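You operate a simulated robot arm through the tools that you are given. There is no shell and no other tool. Be economical: measure what you need, move in short steps, check, and stop when the job is done.

You run a simulated robot arm. Do the job below in one go: nothing can be reset, and whatever is moved stays where it is left.

Task
Put the brown carton on the top of the service bench away on the shelf 2. Put the cuvette from the top of the service bench on the blue cover. Stack the grease tin that says "T-562" from the top of the service bench on top of the grease tin labelled "T-204". Put the steel clamp on the top of the service bench away on the shelf of the steel table. Put the ice pack that says "1" from the top of the service bench in the white tray and the ice pack labelled "2" on top of the orange block. Lift the meter lid open. The order is free. Set down upright: brown carton.

It is judged by the outcome, as a careful person would: the job done as asked, and still so three seconds after it is handed in. It fails if anything else is knocked over, pushed out of place, dropped, spilled or broken. Lids that push on must go on centred and level and be pressed home; caps that screw on are set level and turned clockwise until they are tight.

Robot
A 7-joint arm with a two-finger parallel gripper on a trunk, on a base that drives. Base frame: it is fixed to the floor where the robot stands at the start and does not move with it; the origin is under the middle of the robot, x ahead of it, y to its left, z up; the surface under the hand at the start is at about z = 0.9. Lengths are in m, angles in degrees, forces in N, time in s.
Its first joint turns from -166.0 to 166.0 degrees. Places, roughly: blue cover (5x5x2 cm) [1, 0, 0.9]; brown carton [0.75, 0, 1]; cuvette [1, 0, 1]; grease tin [1, -0.25, 1]; ice pack [1.25, 0.25, 1]; meter lid [1.5, 2.4, 1]; orange block (7x11x4 cm) [1.2, 0.8, 0.9]; shelf 2 [-1, -1.1, 0.5]; shelf of the steel table [-0.6, 1.8, 0.3]; steel clamp (8x3x2 cm) [1, 0.3, 0.9]; white tray (15x19x4 cm) [1.1, 0.4, 0.9]. Payload 3.43 kg.
The tool frame sits at the grasp point between the pads (the TCP): z along the fingers, y along the line on which they close. The tips reach 0.03 m beyond it. The gripper opens to 0.094 m. The fingers are 0.028 m wide and 0.01 m thick; the gripper's body (0.05 by 0.096 m) begins 0.055 m behind the TCP.
Orientation is that of the tool frame in the base frame, as a unit quaternion [x, y, z, w]. With the fingers straight down and closing along the base's y, the tool's x points along the base's -x, its y along +y and its z along -z.

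Tools
- The arm moves only by the tool step_arm. Its argument "series" is a list of rows, each a list of 3 entries, a list of its own where there are three numbers: the shift along the tool's x, y, z in m, then the turn, a rotation vector about the tool's x, y, z in degrees, then the opening, from 0 (shut) to 1 (fully open). In form: [[[dx, dy, dz], [ax, ay, az], claw], ...]. A call has 1 to 12 rows; each row shifts and turns the commanded pose from where the row before left it, along the tool's axes as they then stand. Each row takes 0.2 s and may step no farther than 0.05 m and 8.6 degrees from the row before; otherwise, or with a gripper value out of range, the whole call is refused. Where a pose cannot be reached the arm comes as near as it can. A force on the tool above 40 N (or 10 N above the force at the start of the call, whichever is more), or a blocked arm, ends the call early, and 0.2 s more pass. Each finger travels about 0.045 m/s and halts on what it meets, pressing with about 36 N; the grip force reading is that of the motor and also rises with nothing between the fingers. The clock runs only during rows and for 0.2 s after the last one: add rows that do not move to give the fingers time. It gives the time, the measured TCP pose, the force on the tool (base axes), the opening and the grip force at its end, in the units of the frame above (readings bear some noise), with the torque about the TCP (base axes, N m) and any sound that the robot's microphone picked up.
- Cameras (640 x 400 px; columns grow to the right, rows downward): "scene" is now at [0.5146, 0.1614, 1.4037]; the picture's right is [-0.43, -0.90, 0.00], its down [-0.65, 0.31, -0.70] and it looks along [0.63, -0.30, -0.72] (base axes); focal length 265 px, centre (320, 200). "wrist" rides on the gripper at [0.076, 0.014, -0.102] in the tool frame; the picture's right is [-0.18, 0.98, 0.00], its down [-0.75, -0.14, -0.64] and it looks along [-0.63, -0.12, 0.77] (tool axes); focal length 243 px, centre (320, 200). There is no depth. A picture from a camera that has moved, and an enlarged one, comes with that camera's place and axes in the base frame and with its lens.
- snapshot(camera): a new picture of that camera. The clock stands still meanwhile.
- lift_body(by): slides the trunk up (or, below 0, down) by that many m; the arm and the scene camera ride with it, the base frame stays. It gives what a move gives, with no picture.
- base_move(legs): drives the robot by 1 to 6 legs, each [ahead, left, turn to the left] in m, m and degrees, along the robot's own axes; the way and the turn of a leg run together, so that a leg with both is an arc; at most 1.5 m and 180 degrees a leg. The arm and the cameras ride along, it lands a little off, and it stops where it bumps. It gives what a move gives.
- head_to(pan, tilt): turns the head with the scene camera to pan (to the left, within 103 degrees either way) and tilt (down, from -29 to 69), counted from straight ahead of the robot. It gives what a move gives.
- zoom(camera, box): a new picture of the part [left, top, right, bottom] of that camera's present view, enlarged. The clock stands still meanwhile.
- sign_off(): hands the job in; it is judged then, once.

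Go step by step. Nothing tells you exact positions but the pictures and the camera data: compare them with the known pose of the tool, close in by small moves and look again before you grip or let go. The budget is 196 turns and 182 pictures, counting those below and the enlarged ones. Unless the task says otherwise, let go and move clear before handing in, and close with one line.

The tools are called as name(argument=value, ...) on one line, values as JSON. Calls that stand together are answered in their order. step_arm: Moves the arm, as the interface text tells. Its arguments: {"type":"object","properties":{"series":{"type":"array","items":{"type":"array"}}},"required":["series"]} The other tools are called the same way: lift_body (by) slides the trunk up or down; base_move (legs) drives the base; head_to (pan, tilt) turns the head that bears the scene camera; snapshot (camera) takes a picture; zoom (camera, box) takes an enlarged picture of a part of a camera's view; sign_off () hands the job in.

At the start:

```text
time_s: 0.0
tool_pos: [0.6405, 0.1394, 1.2262]
ee_rot: [0.001, 1.0, 0.0, 0.0]
force: [-0.1, -0.6, -0.1]
torque: [-0.03, -0.04, 0.03]
width: 0.0943
finger_force: 0.0
trunk travel left (down, up): [-0.475, 0.135]
robot x, y, heading: [0.0014, 0.0019, -0.4]
head pan, tilt: [-25.4, 45.6]
```

scene: 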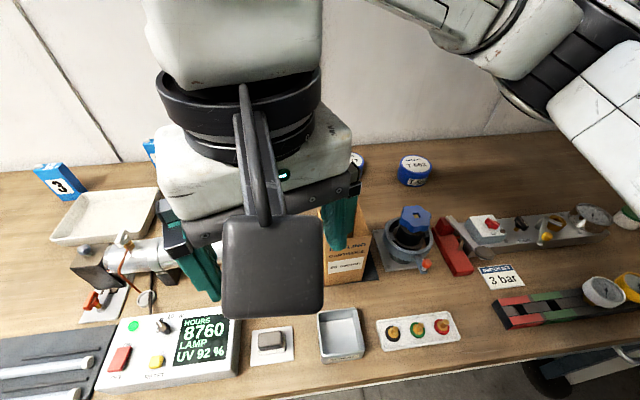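
wrist: 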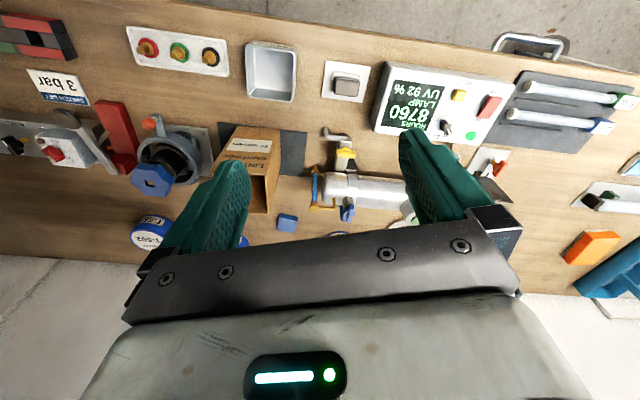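

I see a crowded bench with the arm hiding part of it. First I look around with the head.

head_to(pan=10, tilt=35)

snapshot(camera="scene")

head_to(pan=50, tilt=35)

snapshot(camera="scene")

head_to(pan=-40, tilt=35)

snapshot(camera="scene")

head_to(pan=100, tilt=30)

snapshot(camera="scene")

head_to(pan=-100, tilt=30)

snapshot(camera="scene")

```text
time_s: 1.0
tool_pos: [0.6398, 0.1392, 1.2276]
ee_rot: [0.0, 1.0, 0.0, 0.0]
force: [-0.2, -1.2, 0.2]
torque: [0.0, -0.02, 0.01]
width: 0.0942
finger_force: 0.1
trunk travel left (down, up): [-0.475, 0.135]
robot x, y, heading: [-0.001, 0.0016, -0.0]
head pan, tilt: [10.0, 35.0]
```

```text
179 pictures are left
camera scene: at [0.5283, 0.2112, 1.4194], right [0.17, -0.98, 0.0], down [-0.57, -0.1, -0.82], along [0.81, 0.14, -0.57], focal length 265 px, centre (320, 200)
```

scene: 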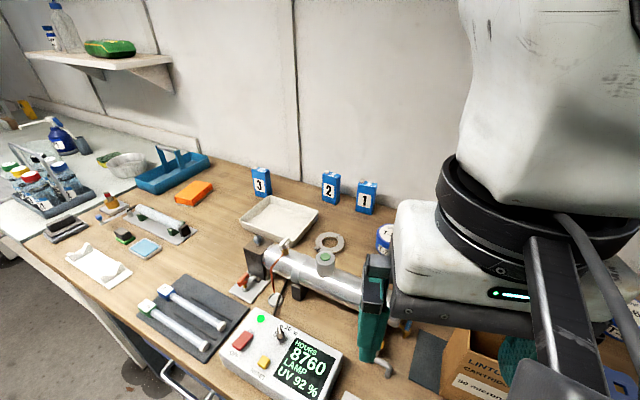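

```text
time_s: 2.1
tool_pos: [0.6402, 0.139, 1.2261]
ee_rot: [0.0, 1.0, 0.0, 0.0]
force: [0.7, -0.7, 0.1]
torque: [-0.01, 0.04, -0.02]
width: 0.0941
finger_force: 0.0
trunk travel left (down, up): [-0.475, 0.135]
robot x, y, heading: [-0.0007, -0.0001, -0.1]
head pan, tilt: [50.0, 35.0]
```

```text
178 pictures are left
camera scene: at [0.4983, 0.2634, 1.4194], right [0.77, -0.64, 0.0], down [-0.37, -0.44, -0.82], along [0.53, 0.63, -0.57], focal length 265 px, centre (320, 200)
```

scene: 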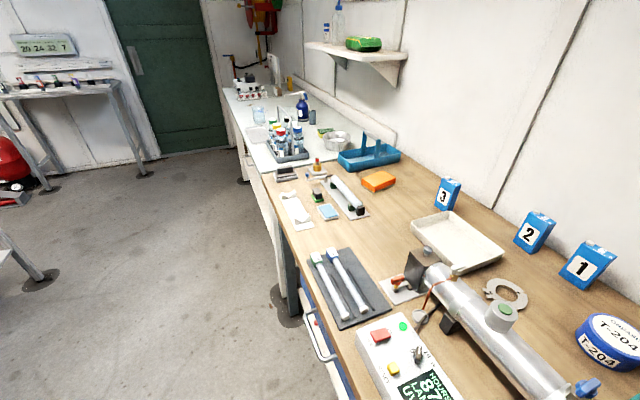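

```text
time_s: 3.7
tool_pos: [0.6399, 0.1404, 1.2272]
ee_rot: [0.0, 1.0, -0.001, 0.0]
force: [0.2, -0.5, 0.1]
torque: [0.04, -0.01, -0.01]
width: 0.0939
finger_force: 0.0
trunk travel left (down, up): [-0.475, 0.135]
robot x, y, heading: [0.001, 0.0014, -0.2]
head pan, tilt: [-40.0, 35.0]
```

```text
177 pictures are left
camera scene: at [0.5091, 0.1395, 1.4194], right [-0.64, -0.77, 0.0], down [-0.44, 0.37, -0.82], along [0.63, -0.53, -0.57], focal length 265 px, centre (320, 200)
```

scene: 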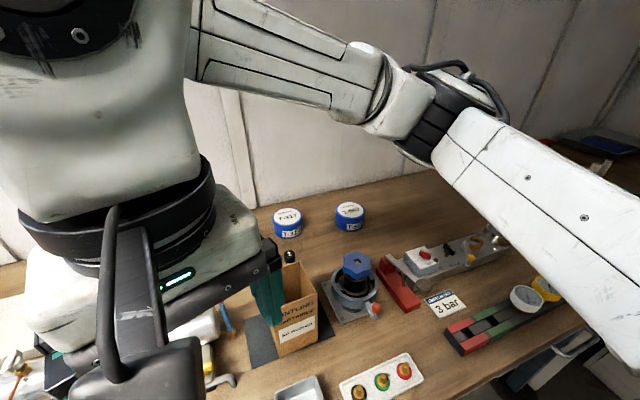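

```text
time_s: 6.0
tool_pos: [0.6404, 0.1389, 1.2265]
ee_rot: [-0.001, 1.0, 0.0, 0.0]
force: [0.1, -0.7, -0.4]
torque: [0.0, -0.01, 0.0]
width: 0.0941
finger_force: 0.1
trunk travel left (down, up): [-0.475, 0.135]
robot x, y, heading: [0.0006, -0.0012, 0.0]
head pan, tilt: [100.0, 30.0]
```

```text
176 pictures are left
camera scene: at [0.4259, 0.2851, 1.4272], right [0.98, 0.17, 0.0], down [0.09, -0.49, -0.87], along [-0.15, 0.85, -0.5], focal length 265 px, centre (320, 200)
```

scene: 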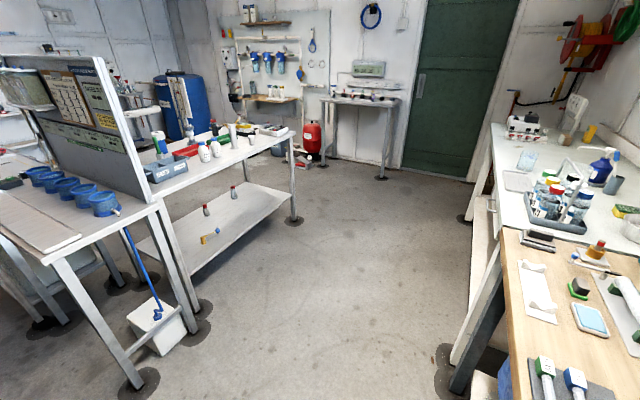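

```text
time_s: 8.9
tool_pos: [0.6408, 0.1394, 1.228]
ee_rot: [-0.001, 1.0, 0.0, 0.001]
force: [0.8, 0.2, -0.1]
torque: [0.04, 0.0, 0.01]
width: 0.094
finger_force: 0.1
trunk travel left (down, up): [-0.475, 0.135]
robot x, y, heading: [-0.0019, -0.0011, 0.1]
head pan, tilt: [-100.0, 30.0]
```

```text
175 pictures are left
camera scene: at [0.4259, 0.1069, 1.4272], right [-0.98, 0.17, 0.0], down [0.09, 0.49, -0.87], along [-0.15, -0.85, -0.5], focal length 265 px, centre (320, 200)
```

scene: 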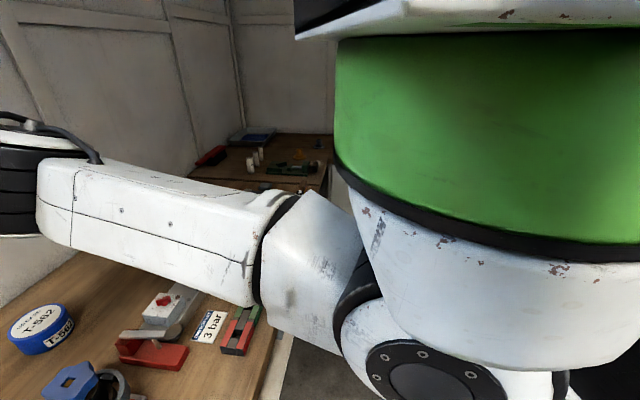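

I see the three ice packs, tins, carton and tray. The arm blocks the centre, so I move it left and look at the middle and right.

step_arm(series=[[[0, 0.05, 0], [0, 0, 0], 1], [[0, 0.05, 0], [0, 0, 0], 1], [[0, 0.05, 0], [0, 0, 0], 1], [[0, 0.05, 0], [0, 0, 0], 1], [[0, 0.05, 0], [0, 0, 0], 1], [[0, 0.05, 0], [0, 0, 0], 1], [[0, 0.05, 0], [0, 0, 0], 1]])

head_to(pan=-25, tilt=45)

snapshot(camera="scene")

snapshot(camera="wrist")

```text
time_s: 10.5
tool_pos: [0.6412, 0.4915, 1.2262]
ee_rot: [0.0, 1.0, 0.0, 0.0]
force: [0.4, -0.9, -0.5]
torque: [0.01, 0.01, 0.0]
width: 0.094
finger_force: 0.1
trunk travel left (down, up): [-0.475, 0.135]
robot x, y, heading: [0.0018, 0.0017, 0.1]
head pan, tilt: [-100.0, 30.0]
```

```text
time_s: 12.0
tool_pos: [0.6398, 0.4911, 1.2256]
ee_rot: [0.0, 1.0, 0.0, -0.001]
force: [0.7, 0.5, 0.0]
torque: [0.03, -0.03, 0.0]
width: 0.0938
finger_force: 0.0
trunk travel left (down, up): [-0.475, 0.135]
robot x, y, heading: [0.0021, 0.0012, -0.1]
head pan, tilt: [-25.0, 45.0]
```

```text
174 pictures are left
camera scene: at [0.5153, 0.1618, 1.4046], right [-0.42, -0.91, 0.0], down [-0.64, 0.3, -0.71], along [0.64, -0.3, -0.71], focal length 265 px, centre (320, 200)
```

scene: 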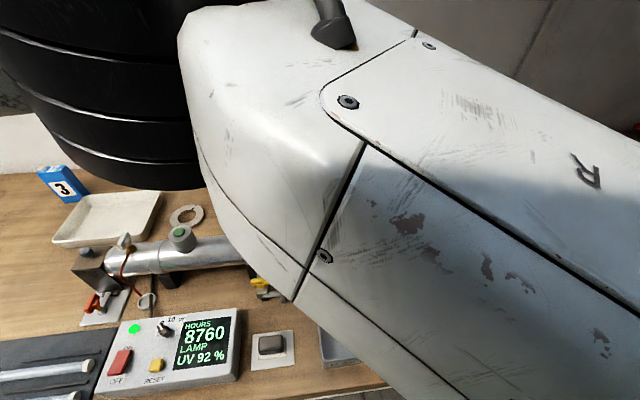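

```text
173 pictures are left
camera wrist: at [0.5645, 0.5052, 1.328], right [0.18, 0.98, 0.0], down [0.75, -0.14, 0.64], along [0.63, -0.12, -0.77], focal length 243 px, centre (320, 200)
```

wrist: 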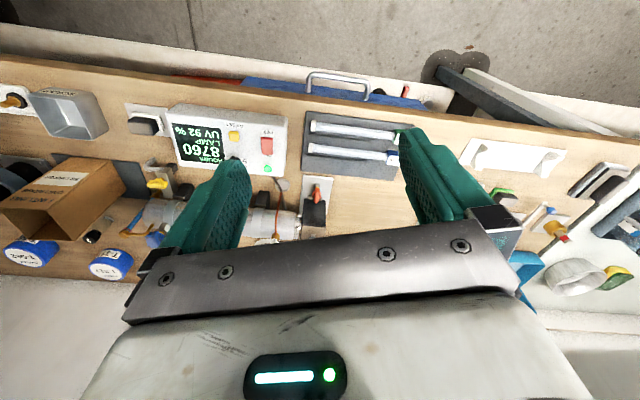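

The elbow hangs to the right, so moving the arm right should clear the view of the middle.

step_arm(series=[[[0, -0.05, 0], [0, 0, 0], 1], [[0, -0.05, 0], [0, 0, 0], 1], [[0, -0.05, 0], [0, 0, 0], 1], [[0, -0.05, 0], [0, 0, 0], 1], [[0, -0.05, 0], [0, 0, 0], 1], [[0, -0.05, 0], [0, 0, 0], 1], [[0, -0.05, 0], [0, 0, 0], 1], [[0, -0.05, 0], [0, 0, 0], 1], [[0, -0.05, 0], [0, 0, 0], 1], [[0, -0.05, 0], [0, 0, 0], 1], [[0, -0.05, 0], [0, 0, 0], 1], [[0, -0.05, 0], [0, 0, 0], 1]])

snapshot(camera="wrist")

step_arm(series=[[[0, -0.05, 0], [0, 0, 0], 1], [[0, -0.05, 0], [0, 0, 0], 1], [[0, -0.05, 0], [0, 0, 0], 1], [[0, -0.05, 0], [0, 0, 0], 1], [[0, -0.05, 0], [0, 0, 0], 1], [[0, -0.05, 0], [0, 0, 0], 1]])

snapshot(camera="scene")

snapshot(camera="wrist")

```text
time_s: 14.6
tool_pos: [0.6407, -0.1089, 1.2271]
ee_rot: [-0.001, 1.0, 0.0, 0.0]
force: [-0.3, 0.6, -0.4]
torque: [0.0, 0.06, 0.01]
width: 0.094
finger_force: 0.2
trunk travel left (down, up): [-0.475, 0.135]
robot x, y, heading: [-0.0031, 0.0023, -0.1]
head pan, tilt: [-25.0, 45.0]
```

```text
172 pictures are left
camera wrist: at [0.5638, -0.0955, 1.3288], right [0.18, 0.98, 0.0], down [0.75, -0.14, 0.64], along [0.63, -0.12, -0.77], focal length 243 px, centre (320, 200)
```

wrist: 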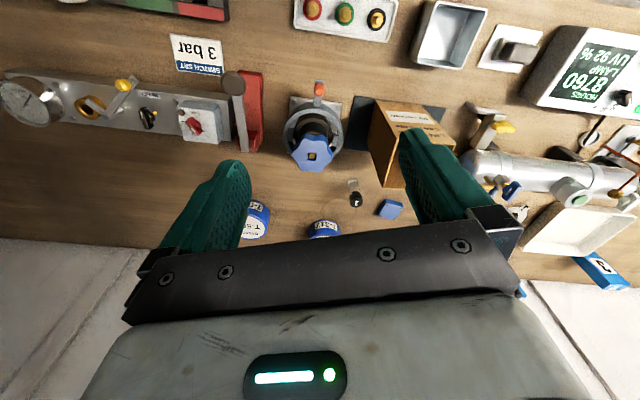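

```text
time_s: 16.0
tool_pos: [0.6399, -0.3, 1.2262]
ee_rot: [0.0, 1.0, 0.0, 0.0]
force: [0.0, -0.5, 0.2]
torque: [0.0, -0.04, 0.0]
width: 0.0942
finger_force: 0.1
out of reach, approached as far as the arm can: row 4, 5, 6
trunk travel left (down, up): [-0.475, 0.135]
robot x, y, heading: [0.0006, -0.0015, 0.2]
head pan, tilt: [-25.0, 45.0]
```

```text
171 pictures are left
camera scene: at [0.5152, 0.1614, 1.4047], right [-0.42, -0.91, 0.0], down [-0.64, 0.3, -0.71], along [0.64, -0.3, -0.71], focal length 265 px, centre (320, 200)
```

scene: 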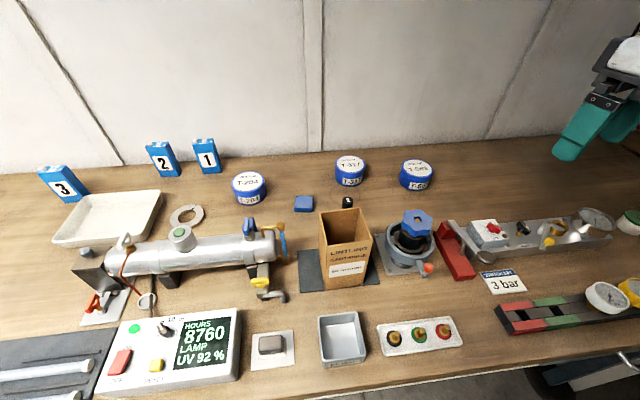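

```text
170 pictures are left
camera wrist: at [0.5642, -0.2855, 1.3272], right [0.18, 0.98, 0.0], down [0.75, -0.14, 0.64], along [0.63, -0.12, -0.77], focal length 243 px, centre (320, 200)
```

wrist: 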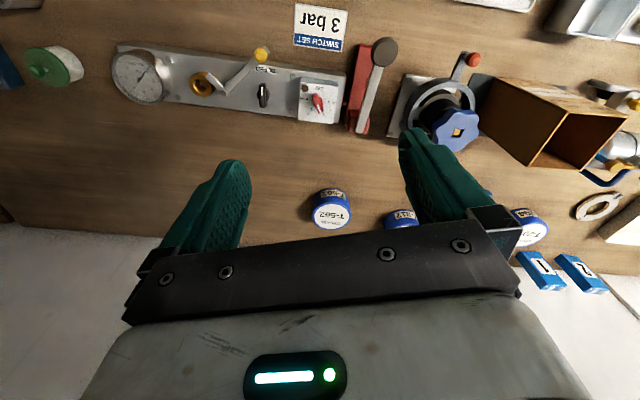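

Now the middle is clear. I zoom for detail on the key objects.

zoom(camera="scene", box=[220, 120, 460, 270])

zoom(camera="scene", box=[20, 130, 300, 305])

zoom(camera="scene", box=[230, 230, 470, 380])

head_to(pan=20, tilt=50)

snapshot(camera="scene")

```text
2.67 times, centred on (340, 195) of scene
camera zoom: at [0.5152, 0.1614, 1.4047], right [-0.42, -0.91, 0.0], down [-0.64, 0.3, -0.71], along [0.64, -0.3, -0.71], focal length 707 px, centre (267, 213)
```

zoom: 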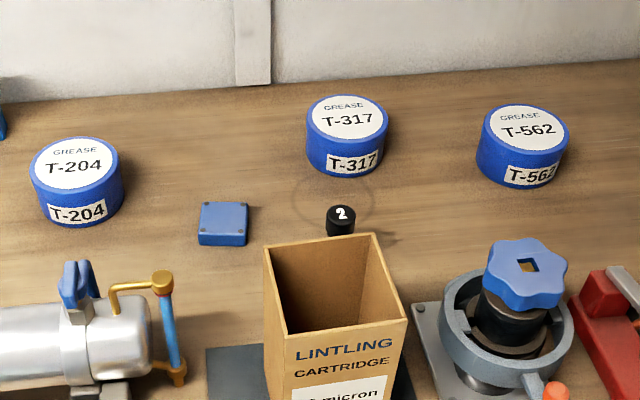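

```text
2.29 times, centred on (160, 218) of scene
camera zoom: at [0.5152, 0.1614, 1.4047], right [-0.42, -0.91, 0.0], down [-0.64, 0.3, -0.71], along [0.64, -0.3, -0.71], focal length 606 px, centre (686, 160)
```

zoom: 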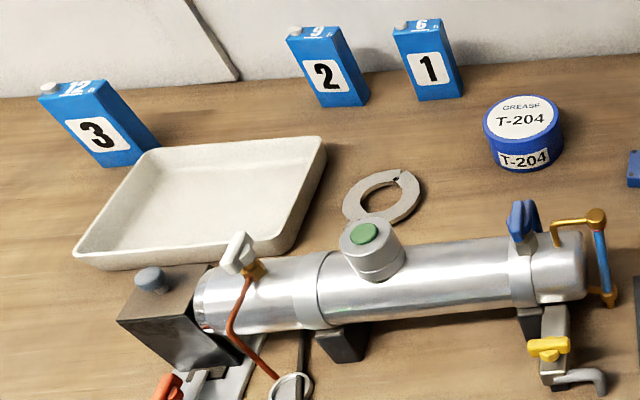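

```text
2.67 times, centred on (350, 305) of scene
camera zoom: at [0.5152, 0.1614, 1.4047], right [-0.42, -0.91, 0.0], down [-0.64, 0.3, -0.71], along [0.64, -0.3, -0.71], focal length 707 px, centre (240, -80)
```

zoom: 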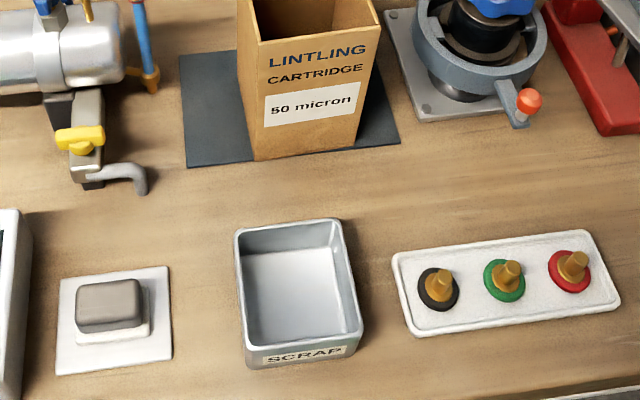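

```text
time_s: 17.1
tool_pos: [0.6409, -0.3, 1.2244]
ee_rot: [0.0, 1.0, 0.0, 0.0]
force: [0.2, -0.1, -0.7]
torque: [0.03, 0.02, -0.06]
width: 0.094
finger_force: 0.0
trunk travel left (down, up): [-0.475, 0.135]
robot x, y, heading: [0.0011, 0.0007, -0.2]
head pan, tilt: [20.0, 50.0]
```

```text
166 pictures are left
camera scene: at [0.5139, 0.2222, 1.3978], right [0.34, -0.94, 0.0], down [-0.72, -0.26, -0.64], along [0.6, 0.22, -0.77], focal length 265 px, centre (320, 200)
```

scene: 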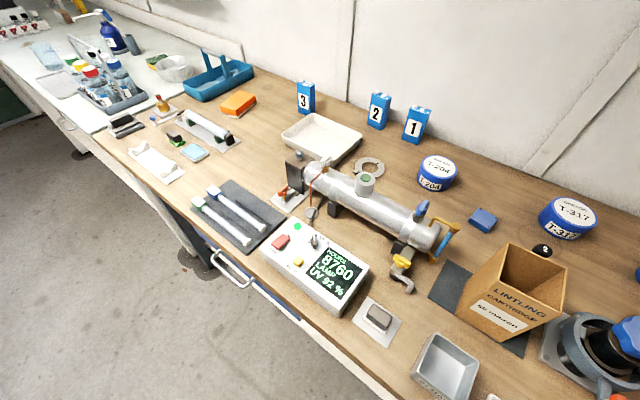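

The cuvette seems to be the "2"-marked item by the carton and I still need to identify the steel clamp. Zooming.

zoom(camera="scene", box=[270, 140, 400, 221])

zoom(camera="scene", box=[500, 190, 600, 253])

zoom(camera="scene", box=[80, 50, 280, 175])

zoom(camera="scene", box=[260, 170, 380, 245])

```text
4.92 times, centred on (335, 180) of scene
camera zoom: at [0.5139, 0.2222, 1.3978], right [0.34, -0.94, 0.0], down [-0.72, -0.26, -0.64], along [0.6, 0.22, -0.77], focal length 1306 px, centre (246, 296)
```

zoom: 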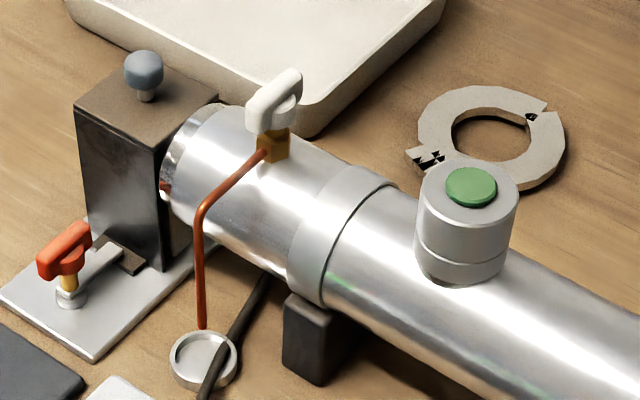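

```text
6.35 times, centred on (550, 222) of scene
camera zoom: at [0.5139, 0.2222, 1.3978], right [0.34, -0.94, 0.0], down [-0.72, -0.26, -0.64], along [0.6, 0.22, -0.77], focal length 1684 px, centre (-1140, 64)
```

zoom: 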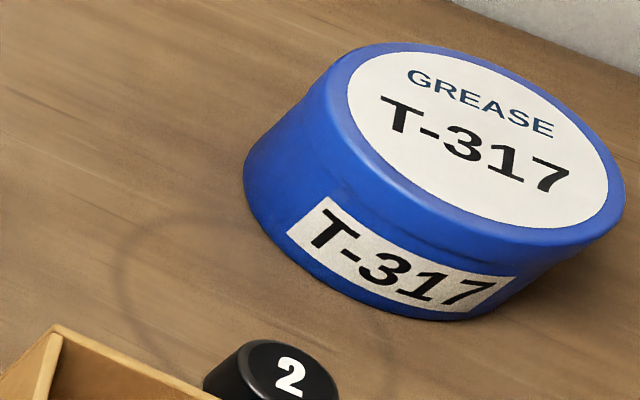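

```text
3.20 times, centred on (180, 112) of scene
camera zoom: at [0.5139, 0.2222, 1.3978], right [0.34, -0.94, 0.0], down [-0.72, -0.26, -0.64], along [0.6, 0.22, -0.77], focal length 849 px, centre (768, 480)
```

zoom: 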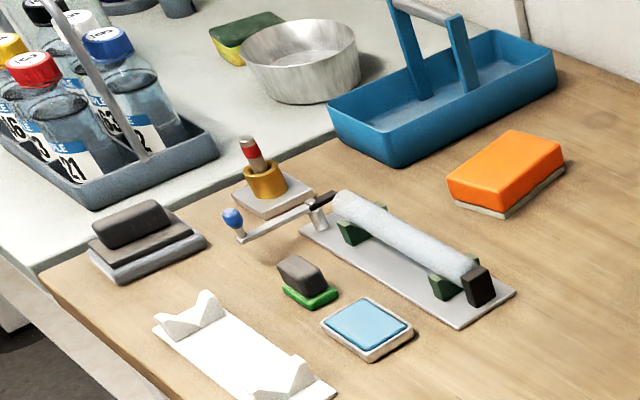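

```text
5.33 times, centred on (320, 208) of scene
camera zoom: at [0.5139, 0.2222, 1.3978], right [0.34, -0.94, 0.0], down [-0.72, -0.26, -0.64], along [0.6, 0.22, -0.77], focal length 1415 px, centre (320, 160)
```

zoom: 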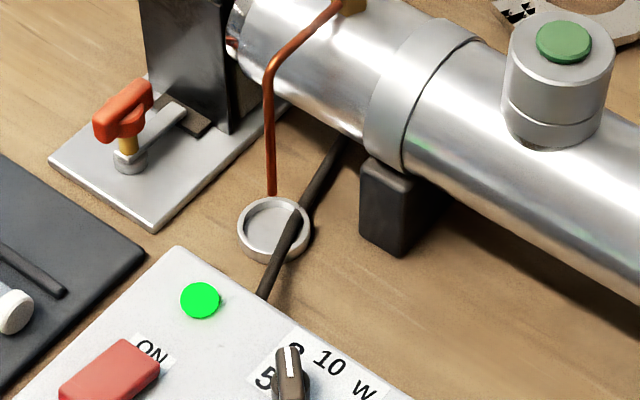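

I take the C-shaped steel ring behind the lamp to be the clamp (to confirm) and the black-capped "2" item to be the cuvette. I bring the wrist camera over to look.

step_arm(series=[[[-0.02, 0.05, 0], [0, 0, 0], 1], [[-0.02, 0.05, 0], [0, 0, 0], 1], [[-0.02, 0.05, 0], [0, 0, 0], 1], [[-0.02, 0.05, 0], [0, 0, 0], 1]])

snapshot(camera="wrist")

zoom(camera="wrist", box=[240, 50, 440, 230])

step_arm(series=[[[0, 0.05, 0], [0, 0, 0], 1], [[0, 0.05, 0], [0, 0, 0], 1], [[0, 0.05, 0], [0, 0, 0], 1], [[0, 0.05, 0], [0, 0, 0], 1], [[0, 0.05, 0], [0, 0, 0], 1], [[-0.02, 0.05, 0], [0, 0, 0], 1], [[-0.02, 0.05, 0], [0, 0, 0], 1], [[-0.02, 0.02, 0], [0, 0, 0], 1]])

snapshot(camera="wrist")

zoom(camera="wrist", box=[220, 50, 440, 230])

```text
refused: row 1 steps farther than a row can; nothing moved
```

```text
161 pictures are left
camera wrist: at [0.5643, -0.2851, 1.3272], right [0.18, 0.98, 0.0], down [0.75, -0.14, 0.64], along [0.63, -0.12, -0.77], focal length 243 px, centre (320, 200)
```

wrist: 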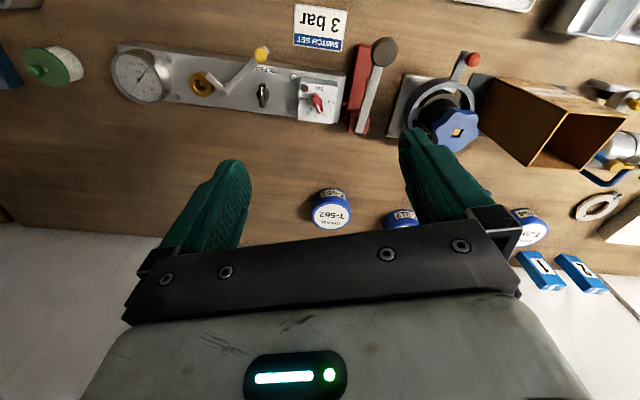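

```text
2.22 times, centred on (340, 140) of wrist
camera zoom: at [0.5643, -0.2851, 1.3272], right [0.18, 0.98, 0.0], down [0.75, -0.14, 0.64], along [0.63, -0.12, -0.77], focal length 539 px, centre (276, 333)
```

zoom: 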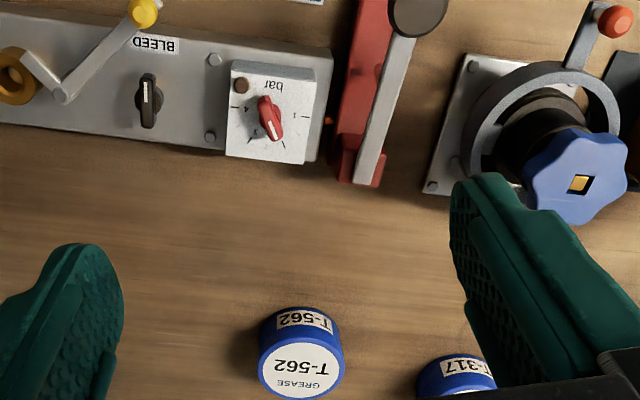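

```text
refused: row 6 steps farther than a row can; nothing moved
```

```text
159 pictures are left
camera wrist: at [0.5643, -0.2851, 1.3272], right [0.18, 0.98, 0.0], down [0.75, -0.14, 0.64], along [0.63, -0.12, -0.77], focal length 243 px, centre (320, 200)
```

wrist: 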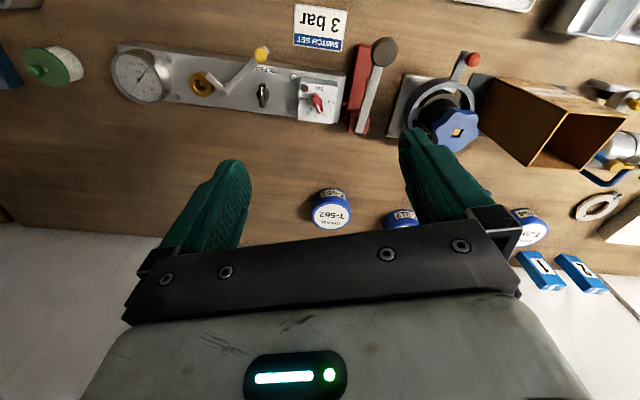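

```text
2.22 times, centred on (330, 140) of wrist
camera zoom: at [0.5643, -0.2851, 1.3272], right [0.18, 0.98, 0.0], down [0.75, -0.14, 0.64], along [0.63, -0.12, -0.77], focal length 539 px, centre (298, 333)
```

zoom: 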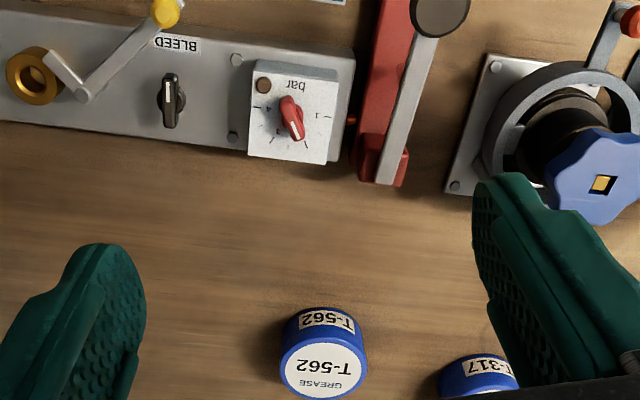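

Steps were too long; I redo them within 0.05 m each.

step_arm(series=[[[-0.02, 0.045, 0], [0, 0, 0], 1], [[-0.02, 0.045, 0], [0, 0, 0], 1], [[-0.02, 0.045, 0], [0, 0, 0], 1], [[-0.02, 0.045, 0], [0, 0, 0], 1]])

zoom(camera="wrist", box=[240, 50, 440, 230])

step_arm(series=[[[0, 0.05, 0], [0, 0, 0], 1], [[0, 0.05, 0], [0, 0, 0], 1], [[0, 0.05, 0], [0, 0, 0], 1], [[0, 0.05, 0], [0, 0, 0], 1], [[0, 0.05, 0], [0, 0, 0], 1], [[-0.02, 0.045, 0], [0, 0, 0], 1], [[-0.02, 0.045, 0], [0, 0, 0], 1], [[-0.02, 0.045, 0], [0, 0, 0], 1]])

zoom(camera="wrist", box=[220, 50, 440, 230])

```text
time_s: 18.1
tool_pos: [0.718, -0.1172, 1.2269]
ee_rot: [0.001, 1.0, 0.0, 0.0]
force: [0.9, 0.4, -0.4]
torque: [0.02, -0.05, 0.0]
width: 0.094
finger_force: 0.0
trunk travel left (down, up): [-0.475, 0.135]
robot x, y, heading: [-0.0027, 0.002, -0.1]
head pan, tilt: [20.0, 50.0]
```

```text
2.22 times, centred on (340, 140) of wrist
camera zoom: at [0.6414, -0.1033, 1.3298], right [0.19, 0.98, 0.0], down [0.75, -0.14, 0.64], along [0.63, -0.12, -0.77], focal length 539 px, centre (276, 333)
```

zoom: 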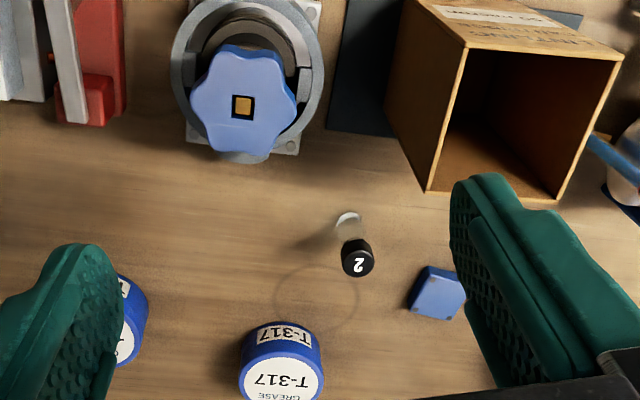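

```text
time_s: 19.9
tool_pos: [0.7794, 0.2671, 1.2255]
ee_rot: [0.001, 1.0, 0.0, 0.001]
force: [0.2, -0.8, 0.4]
torque: [-0.02, 0.02, 0.0]
width: 0.0943
finger_force: 0.1
trunk travel left (down, up): [-0.475, 0.135]
robot x, y, heading: [0.002, -0.0029, -0.1]
head pan, tilt: [20.0, 50.0]
```

```text
2.22 times, centred on (330, 140) of wrist
camera zoom: at [0.7037, 0.2816, 1.3272], right [0.19, 0.98, 0.0], down [0.75, -0.14, 0.64], along [0.63, -0.12, -0.77], focal length 539 px, centre (298, 333)
```

zoom: 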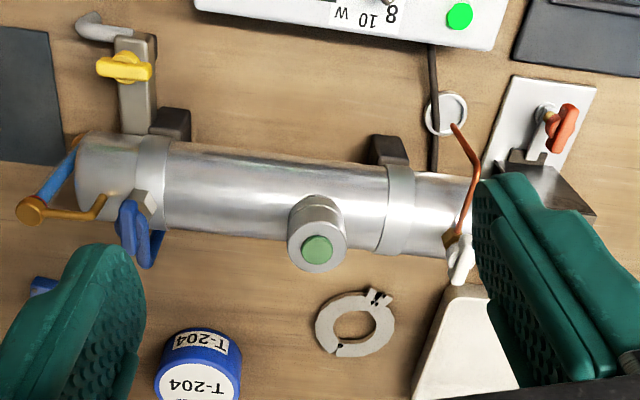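

The clamp is the split ring at about (1.046, 0.275), T-204 at (1.07, 0.11), T-562 at (0.935, -0.333), the cover at (0.957, -0.01), the cuvette at (0.877, -0.085). I need more reach, so I drive ahead carefully.

base_move(legs=[[0.15, 0, 0]])

head_to(pan=0, tilt=69)

snapshot(camera="scene")

```text
time_s: 21.3
tool_pos: [0.9322, 0.2685, 1.2252]
ee_rot: [0.0, 1.0, 0.0, -0.001]
force: [-0.8, 0.6, -0.2]
torque: [0.01, -0.02, 0.0]
width: 0.0941
finger_force: 0.1
trunk travel left (down, up): [-0.475, 0.135]
robot x, y, heading: [0.1516, 0.0018, 0.1]
head pan, tilt: [20.0, 50.0]
```

```text
time_s: 22.1
tool_pos: [0.9326, 0.2702, 1.225]
ee_rot: [0.0, 1.0, 0.0, 0.0]
force: [-0.6, -0.1, -0.7]
torque: [0.0, 0.0, 0.01]
width: 0.0941
finger_force: 0.1
trunk travel left (down, up): [-0.475, 0.135]
robot x, y, heading: [0.1495, 0.0001, 0.1]
head pan, tilt: [0.0, 68.8]
```

```text
155 pictures are left
camera scene: at [0.6507, 0.1972, 1.3758], right [0.0, -1.0, 0.0], down [-0.93, 0.0, -0.36], along [0.36, 0.0, -0.93], focal length 265 px, centre (320, 200)
```

scene: 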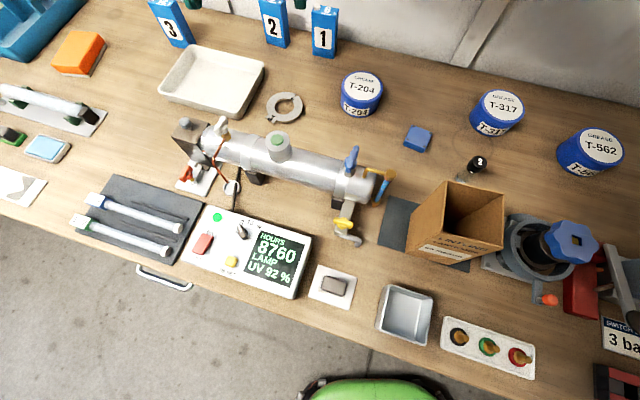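

Good top view; gap to the bench remains. I move above T-562 first.

step_arm(series=[[[0, -0.05, 0], [0, 0, 0], 1], [[0, -0.05, 0], [0, 0, 0], 1], [[0, -0.05, 0], [0, 0, 0], 1], [[0, -0.05, 0], [0, 0, 0], 1], [[0, -0.05, 0], [0, 0, 0], 1], [[0, -0.05, 0], [0, 0, 0], 1], [[0, -0.05, 0], [0, 0, 0], 1], [[0, -0.05, 0], [0, 0, 0], 1], [[0, -0.05, 0], [0, 0, 0], 1], [[0, -0.05, 0], [0, 0, 0], 1], [[0, -0.05, 0], [0, 0, 0], 1], [[0, -0.05, 0], [0, 0, 0], 1]])

step_arm(series=[[[0, 0, 0.05], [0, 0, 0], 1], [[0, 0, 0.05], [0, 0, 0], 1], [[0, 0, 0.03], [0, 0, 0], 1]])

snapshot(camera="wrist")

snapshot(camera="scene")

```text
time_s: 24.7
tool_pos: [0.9324, -0.2702, 1.2247]
ee_rot: [0.0, 1.0, 0.0, 0.001]
force: [0.2, 0.9, -0.2]
torque: [0.03, 0.0, 0.0]
width: 0.0941
finger_force: 0.0
out of reach, approached as far as the arm can: row 11, 12
trunk travel left (down, up): [-0.475, 0.135]
robot x, y, heading: [0.1534, 0.0029, 0.1]
head pan, tilt: [0.0, 68.8]
```

```text
time_s: 25.5
tool_pos: [0.9332, -0.2692, 1.0929]
ee_rot: [-0.001, 1.0, 0.0, 0.0]
force: [0.9, 0.2, 0.3]
torque: [-0.01, 0.01, 0.01]
width: 0.0938
finger_force: 0.0
trunk travel left (down, up): [-0.475, 0.135]
robot x, y, heading: [0.154, 0.0001, 0.3]
head pan, tilt: [0.0, 68.8]
```

```text
154 pictures are left
camera wrist: at [0.8569, -0.2561, 1.1951], right [0.18, 0.98, 0.0], down [0.75, -0.14, 0.64], along [0.63, -0.12, -0.77], focal length 243 px, centre (320, 200)
```

wrist: 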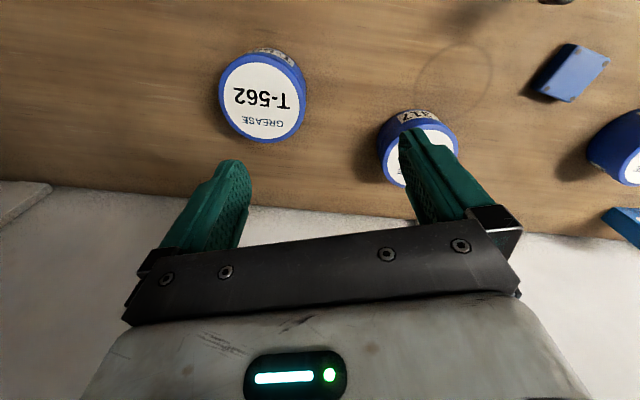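

```text
153 pictures are left
camera scene: at [0.6505, 0.197, 1.3758], right [0.0, -1.0, 0.0], down [-0.93, 0.0, -0.36], along [0.36, 0.0, -0.93], focal length 265 px, centre (320, 200)
```

scene: 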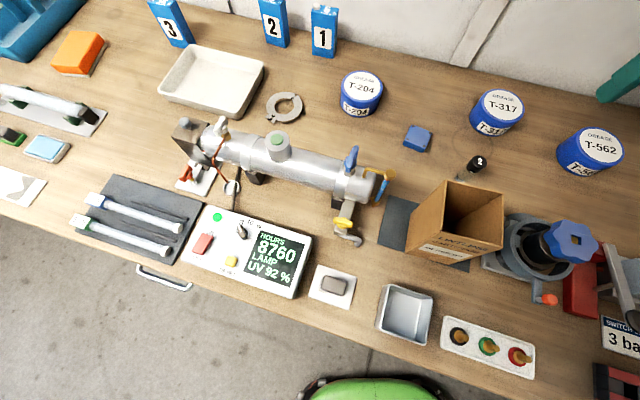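

T-562's centre reads about (0.918, -0.325), diameter ~0.083. I shift over it and look again closer.

step_arm(series=[[[0, -0.05, 0], [0, 0, 0], 1], [[0.014, -0.006, 0], [0, 0, 0], 1], [[0, 0, 0.05], [0, 0, 0], 1]])

snapshot(camera="wrist")

head_to(pan=-30, tilt=50)

snapshot(camera="scene")

```text
time_s: 26.3
tool_pos: [0.919, -0.2773, 1.0455]
ee_rot: [-0.001, 1.0, 0.0, 0.001]
force: [0.4, 0.0, 0.1]
torque: [0.01, 0.02, -0.01]
width: 0.0938
finger_force: 0.0
out of reach, approached as far as the arm can: row 1
trunk travel left (down, up): [-0.475, 0.135]
robot x, y, heading: [0.1512, 0.0001, 0.3]
head pan, tilt: [0.0, 68.8]
```

```text
152 pictures are left
camera wrist: at [0.8429, -0.2634, 1.1462], right [0.18, 0.98, 0.0], down [0.75, -0.14, 0.64], along [0.63, -0.12, -0.77], focal length 243 px, centre (320, 200)
```

wrist: 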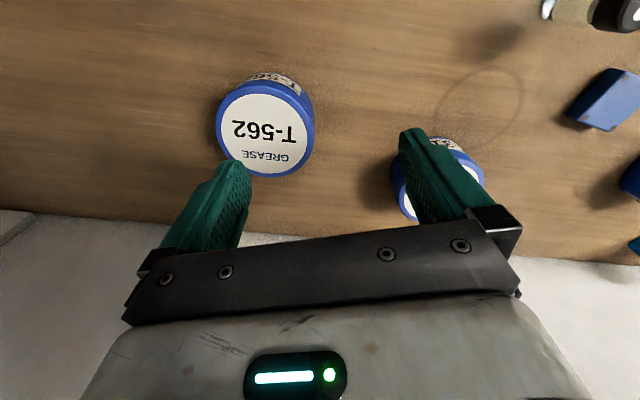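

```text
time_s: 27.2
tool_pos: [0.9202, -0.2781, 1.0437]
ee_rot: [-0.001, 1.0, 0.0, 0.0]
force: [-0.3, -0.5, -0.8]
torque: [0.0, 0.03, -0.01]
width: 0.0939
finger_force: 0.1
trunk travel left (down, up): [-0.475, 0.135]
robot x, y, heading: [0.1536, 0.0042, -0.0]
head pan, tilt: [-30.0, 50.0]
```

```text
151 pictures are left
camera scene: at [0.6614, 0.1586, 1.3977], right [-0.5, -0.87, 0.0], down [-0.66, 0.38, -0.64], along [0.56, -0.32, -0.77], focal length 265 px, centre (320, 200)
```

scene: 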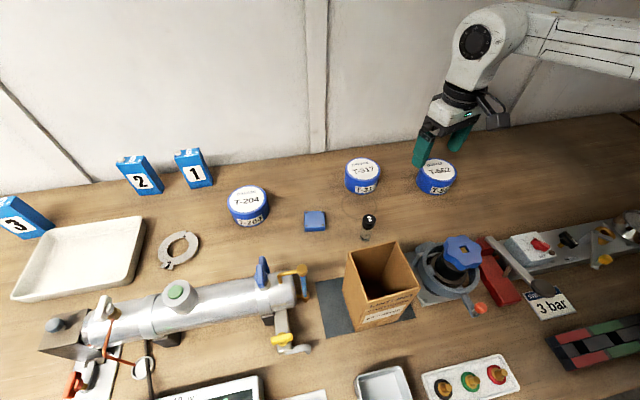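

The arm hits its limit at about y = -0.28 from this stance, so I raise it and slide the base right 0.2 m.

step_arm(series=[[[0, 0, -0.05], [0, 0, 0], 1], [[0, 0.05, -0.0], [0, 0, 0], 1], [[0, 0.05, -0.0], [0, 0, 0], 1], [[0, 0.05, -0.0], [0, 0, 0], 1]])

base_move(legs=[[0, -0.2, 0]])

snapshot(camera="wrist")

```text
time_s: 28.2
tool_pos: [0.9216, -0.1256, 1.0955]
ee_rot: [0.0, 1.0, 0.0, 0.0]
force: [0.5, -0.6, 0.4]
torque: [0.03, -0.01, 0.03]
width: 0.0939
finger_force: 0.0
trunk travel left (down, up): [-0.475, 0.135]
robot x, y, heading: [0.1525, 0.0025, 0.1]
head pan, tilt: [-30.0, 50.0]
```

```text
time_s: 29.8
tool_pos: [0.9191, -0.3272, 1.0958]
ee_rot: [0.0, 1.0, 0.0, 0.0]
force: [-0.7, 0.3, -0.4]
torque: [0.01, -0.02, 0.03]
width: 0.0941
finger_force: 0.0
trunk travel left (down, up): [-0.475, 0.135]
robot x, y, heading: [0.1544, -0.1986, 0.0]
head pan, tilt: [-30.0, 50.0]
```

```text
150 pictures are left
camera wrist: at [0.8442, -0.3138, 1.197], right [0.18, 0.98, 0.0], down [0.75, -0.14, 0.64], along [0.63, -0.12, -0.77], focal length 243 px, centre (320, 200)
```

wrist: 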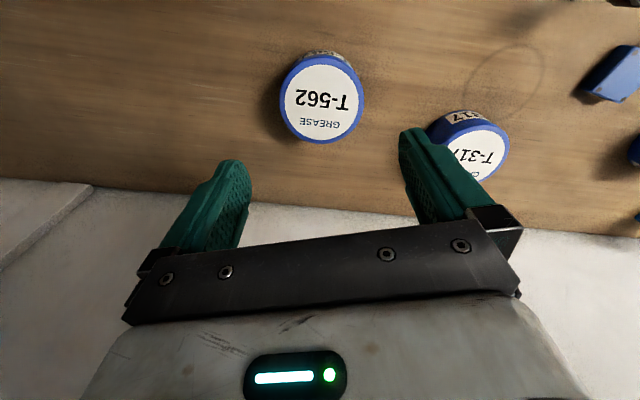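

The tin is right under the TCP. I go down to just above it and check.

step_arm(series=[[[-0.001, -0.001, 0.05], [0, 0, 0], 1], [[0, 0, 0.05], [0, 0, 0], 1], [[0, 0, 0.007], [0, 0, 0], 1]])

snapshot(camera="wrist")

zoom(camera="scene", box=[220, 120, 420, 245])

```text
time_s: 30.6
tool_pos: [0.9209, -0.3307, 0.9878]
ee_rot: [-0.001, 1.0, 0.001, 0.0]
force: [-0.4, -0.1, 0.3]
torque: [0.01, 0.03, -0.01]
width: 0.0941
finger_force: 0.0
trunk travel left (down, up): [-0.475, 0.135]
robot x, y, heading: [0.1505, -0.197, 0.0]
head pan, tilt: [-30.0, 50.0]
```

```text
149 pictures are left
camera wrist: at [0.8448, -0.3164, 1.0897], right [0.18, 0.98, 0.0], down [0.75, -0.14, 0.64], along [0.63, -0.12, -0.77], focal length 243 px, centre (320, 200)
```

wrist: 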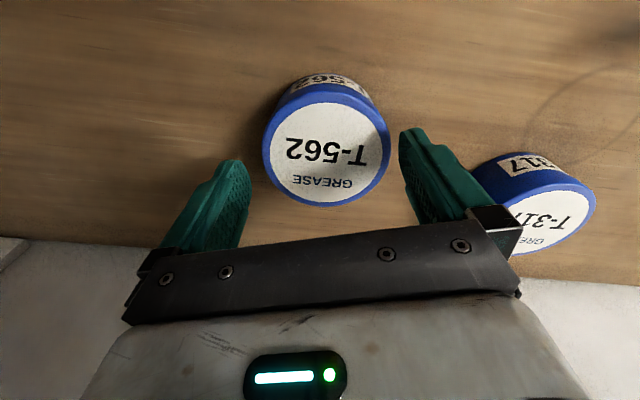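

```text
3.20 times, centred on (320, 182) of scene
camera zoom: at [0.662, -0.0424, 1.3977], right [-0.5, -0.87, 0.0], down [-0.66, 0.38, -0.64], along [0.56, -0.32, -0.77], focal length 849 px, centre (320, 256)
```

zoom: 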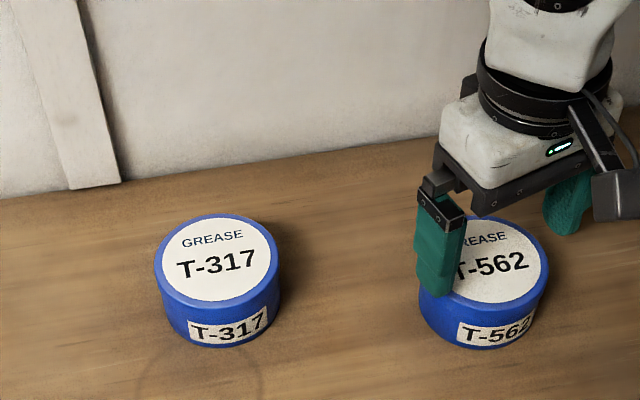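

Small correction (+4 mm y, -3 mm x), then descend carefully round the tin.

step_arm(series=[[[0.003, 0.0045, 0], [0, 0, 0], 1], [[0, 0, 0.015], [0, 0, 0], 1], [[0, 0, 0.01], [0, 0, 0], 1], [[0, 0, 0], [0, 0, 0], 1]])

snapshot(camera="wrist")

```text
time_s: 31.6
tool_pos: [0.9176, -0.3251, 0.9628]
ee_rot: [0.0, 1.0, -0.001, 0.0]
force: [1.4, -0.2, 0.1]
torque: [-0.01, 0.01, -0.02]
width: 0.0943
finger_force: 0.1
trunk travel left (down, up): [-0.475, 0.135]
robot x, y, heading: [0.1515, -0.1963, 0.2]
head pan, tilt: [-30.0, 50.0]
```

```text
147 pictures are left
camera wrist: at [0.8418, -0.311, 1.0643], right [0.18, 0.98, 0.0], down [0.75, -0.14, 0.64], along [0.63, -0.12, -0.77], focal length 243 px, centre (320, 200)
```

wrist: 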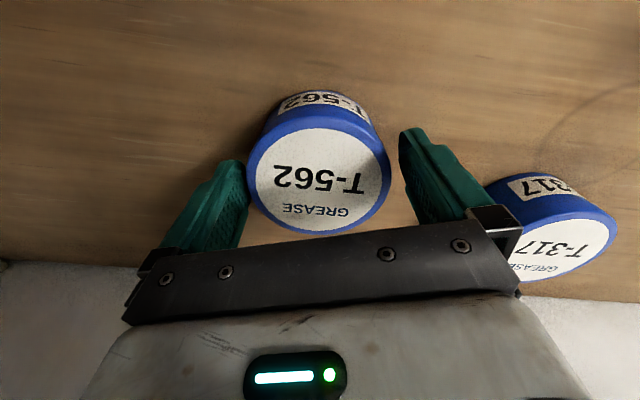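

Well centred. Descend the rest and close.

step_arm(series=[[[0.002, 0, 0.012], [0, 0, 0], 1], [[0, 0, 0.01], [0, 0, 0], 1], [[0, 0, 0], [0, 0, 0], 0.5], [[0, 0, 0], [0, 0, 0], 0.5], [[0, 0, 0], [0, 0, 0], 0.5]])

snapshot(camera="wrist")

```text
time_s: 32.8
tool_pos: [0.9166, -0.3242, 0.9402]
ee_rot: [0.0, 1.0, 0.0, 0.0]
force: [1.6, -1.9, 4.3]
torque: [-0.19, -0.23, 0.02]
width: 0.0895
finger_force: 35.8
trunk travel left (down, up): [-0.475, 0.135]
robot x, y, heading: [0.1552, -0.2008, -0.1]
head pan, tilt: [-30.0, 50.0]
```

```text
146 pictures are left
camera wrist: at [0.8402, -0.3108, 1.0423], right [0.18, 0.98, 0.0], down [0.75, -0.14, 0.64], along [0.63, -0.12, -0.77], focal length 243 px, centre (320, 200)
```

wrist: 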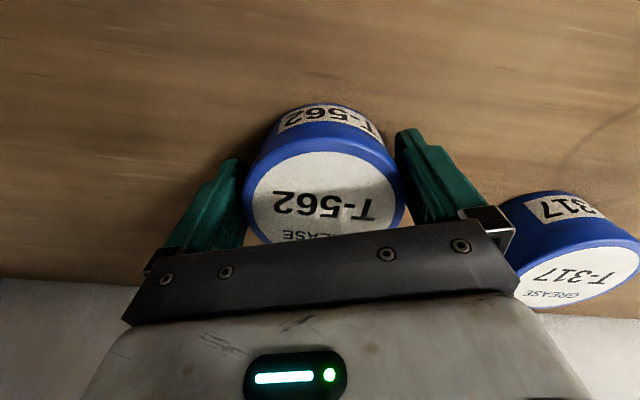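

Held (width 0.0895). I lift and drive back left.

step_arm(series=[[[0, 0, -0.03], [0, 0, 0], 0.5], [[0, 0, -0.05], [0, 0, 0], 0.5], [[0, 0, -0.05], [0, 0, 0], 0.5], [[0, 0, -0.03], [0, 0, 0], 0.5]])

base_move(legs=[[0, 0.3, 0]])

head_to(pan=0, tilt=60)

snapshot(camera="scene")

snapshot(camera="wrist")

```text
time_s: 33.8
tool_pos: [0.9175, -0.324, 1.1019]
ee_rot: [-0.001, 1.0, 0.0, -0.002]
force: [0.8, -0.6, -2.5]
torque: [-0.02, 0.04, 0.01]
width: 0.0894
finger_force: 35.7
trunk travel left (down, up): [-0.475, 0.135]
robot x, y, heading: [0.1525, -0.1976, -0.0]
head pan, tilt: [-30.0, 50.0]
```

```text
time_s: 35.9
tool_pos: [0.9178, -0.0211, 1.1022]
ee_rot: [-0.002, 1.0, -0.001, 0.001]
force: [0.0, 0.0, -2.1]
torque: [0.01, 0.01, -0.01]
width: 0.0898
finger_force: 35.7
trunk travel left (down, up): [-0.475, 0.135]
robot x, y, heading: [0.1521, 0.1033, 0.2]
head pan, tilt: [-30.0, 50.0]
```

```text
time_s: 36.8
tool_pos: [0.918, -0.0212, 1.1018]
ee_rot: [-0.002, 1.0, 0.001, 0.0]
force: [-0.7, -0.5, -2.2]
torque: [0.01, 0.02, -0.03]
width: 0.0896
finger_force: 36.6
trunk travel left (down, up): [-0.475, 0.135]
robot x, y, heading: [0.1553, 0.101, 0.1]
head pan, tilt: [0.0, 60.0]
```

```text
145 pictures are left
camera scene: at [0.6611, 0.2995, 1.3851], right [0.0, -1.0, 0.0], down [-0.87, 0.0, -0.5], along [0.5, 0.0, -0.87], focal length 265 px, centre (320, 200)
```

scene: 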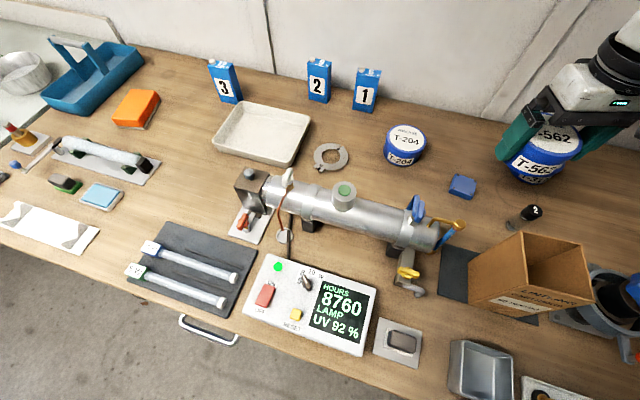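

```text
144 pictures are left
camera wrist: at [0.8418, -0.0065, 1.2034], right [0.18, 0.98, 0.0], down [0.75, -0.14, 0.64], along [0.63, -0.12, -0.77], focal length 243 px, centre (320, 200)
```

wrist: 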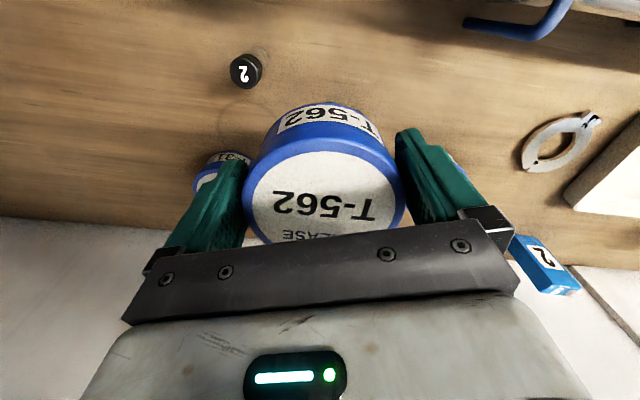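

I measure T-204 more finely with a zoom before approaching.

zoom(camera="scene", box=[360, 105, 456, 165])

zoom(camera="scene", box=[490, 105, 586, 215])

```text
6.67 times, centred on (408, 135) of scene
camera zoom: at [0.6611, 0.2995, 1.3851], right [0.0, -1.0, 0.0], down [-0.87, 0.0, -0.5], along [0.5, 0.0, -0.87], focal length 1768 px, centre (-267, 633)
```

zoom: 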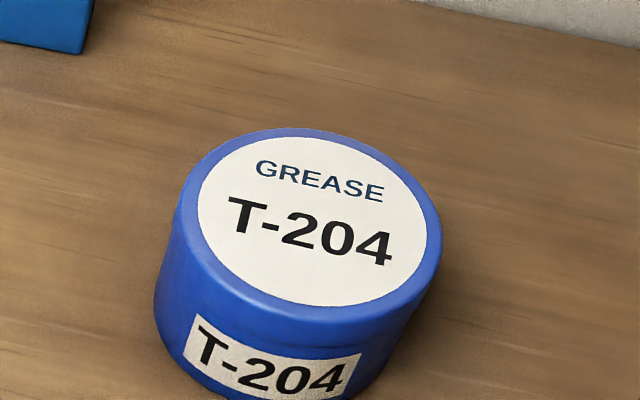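

```text
3.64 times, centred on (538, 160) of scene
camera zoom: at [0.6611, 0.2995, 1.3851], right [0.0, -1.0, 0.0], down [-0.87, 0.0, -0.5], along [0.5, 0.0, -0.87], focal length 964 px, centre (-473, 346)
```

zoom: 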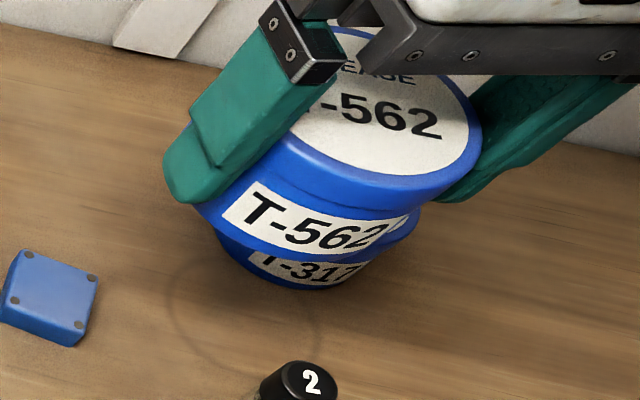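

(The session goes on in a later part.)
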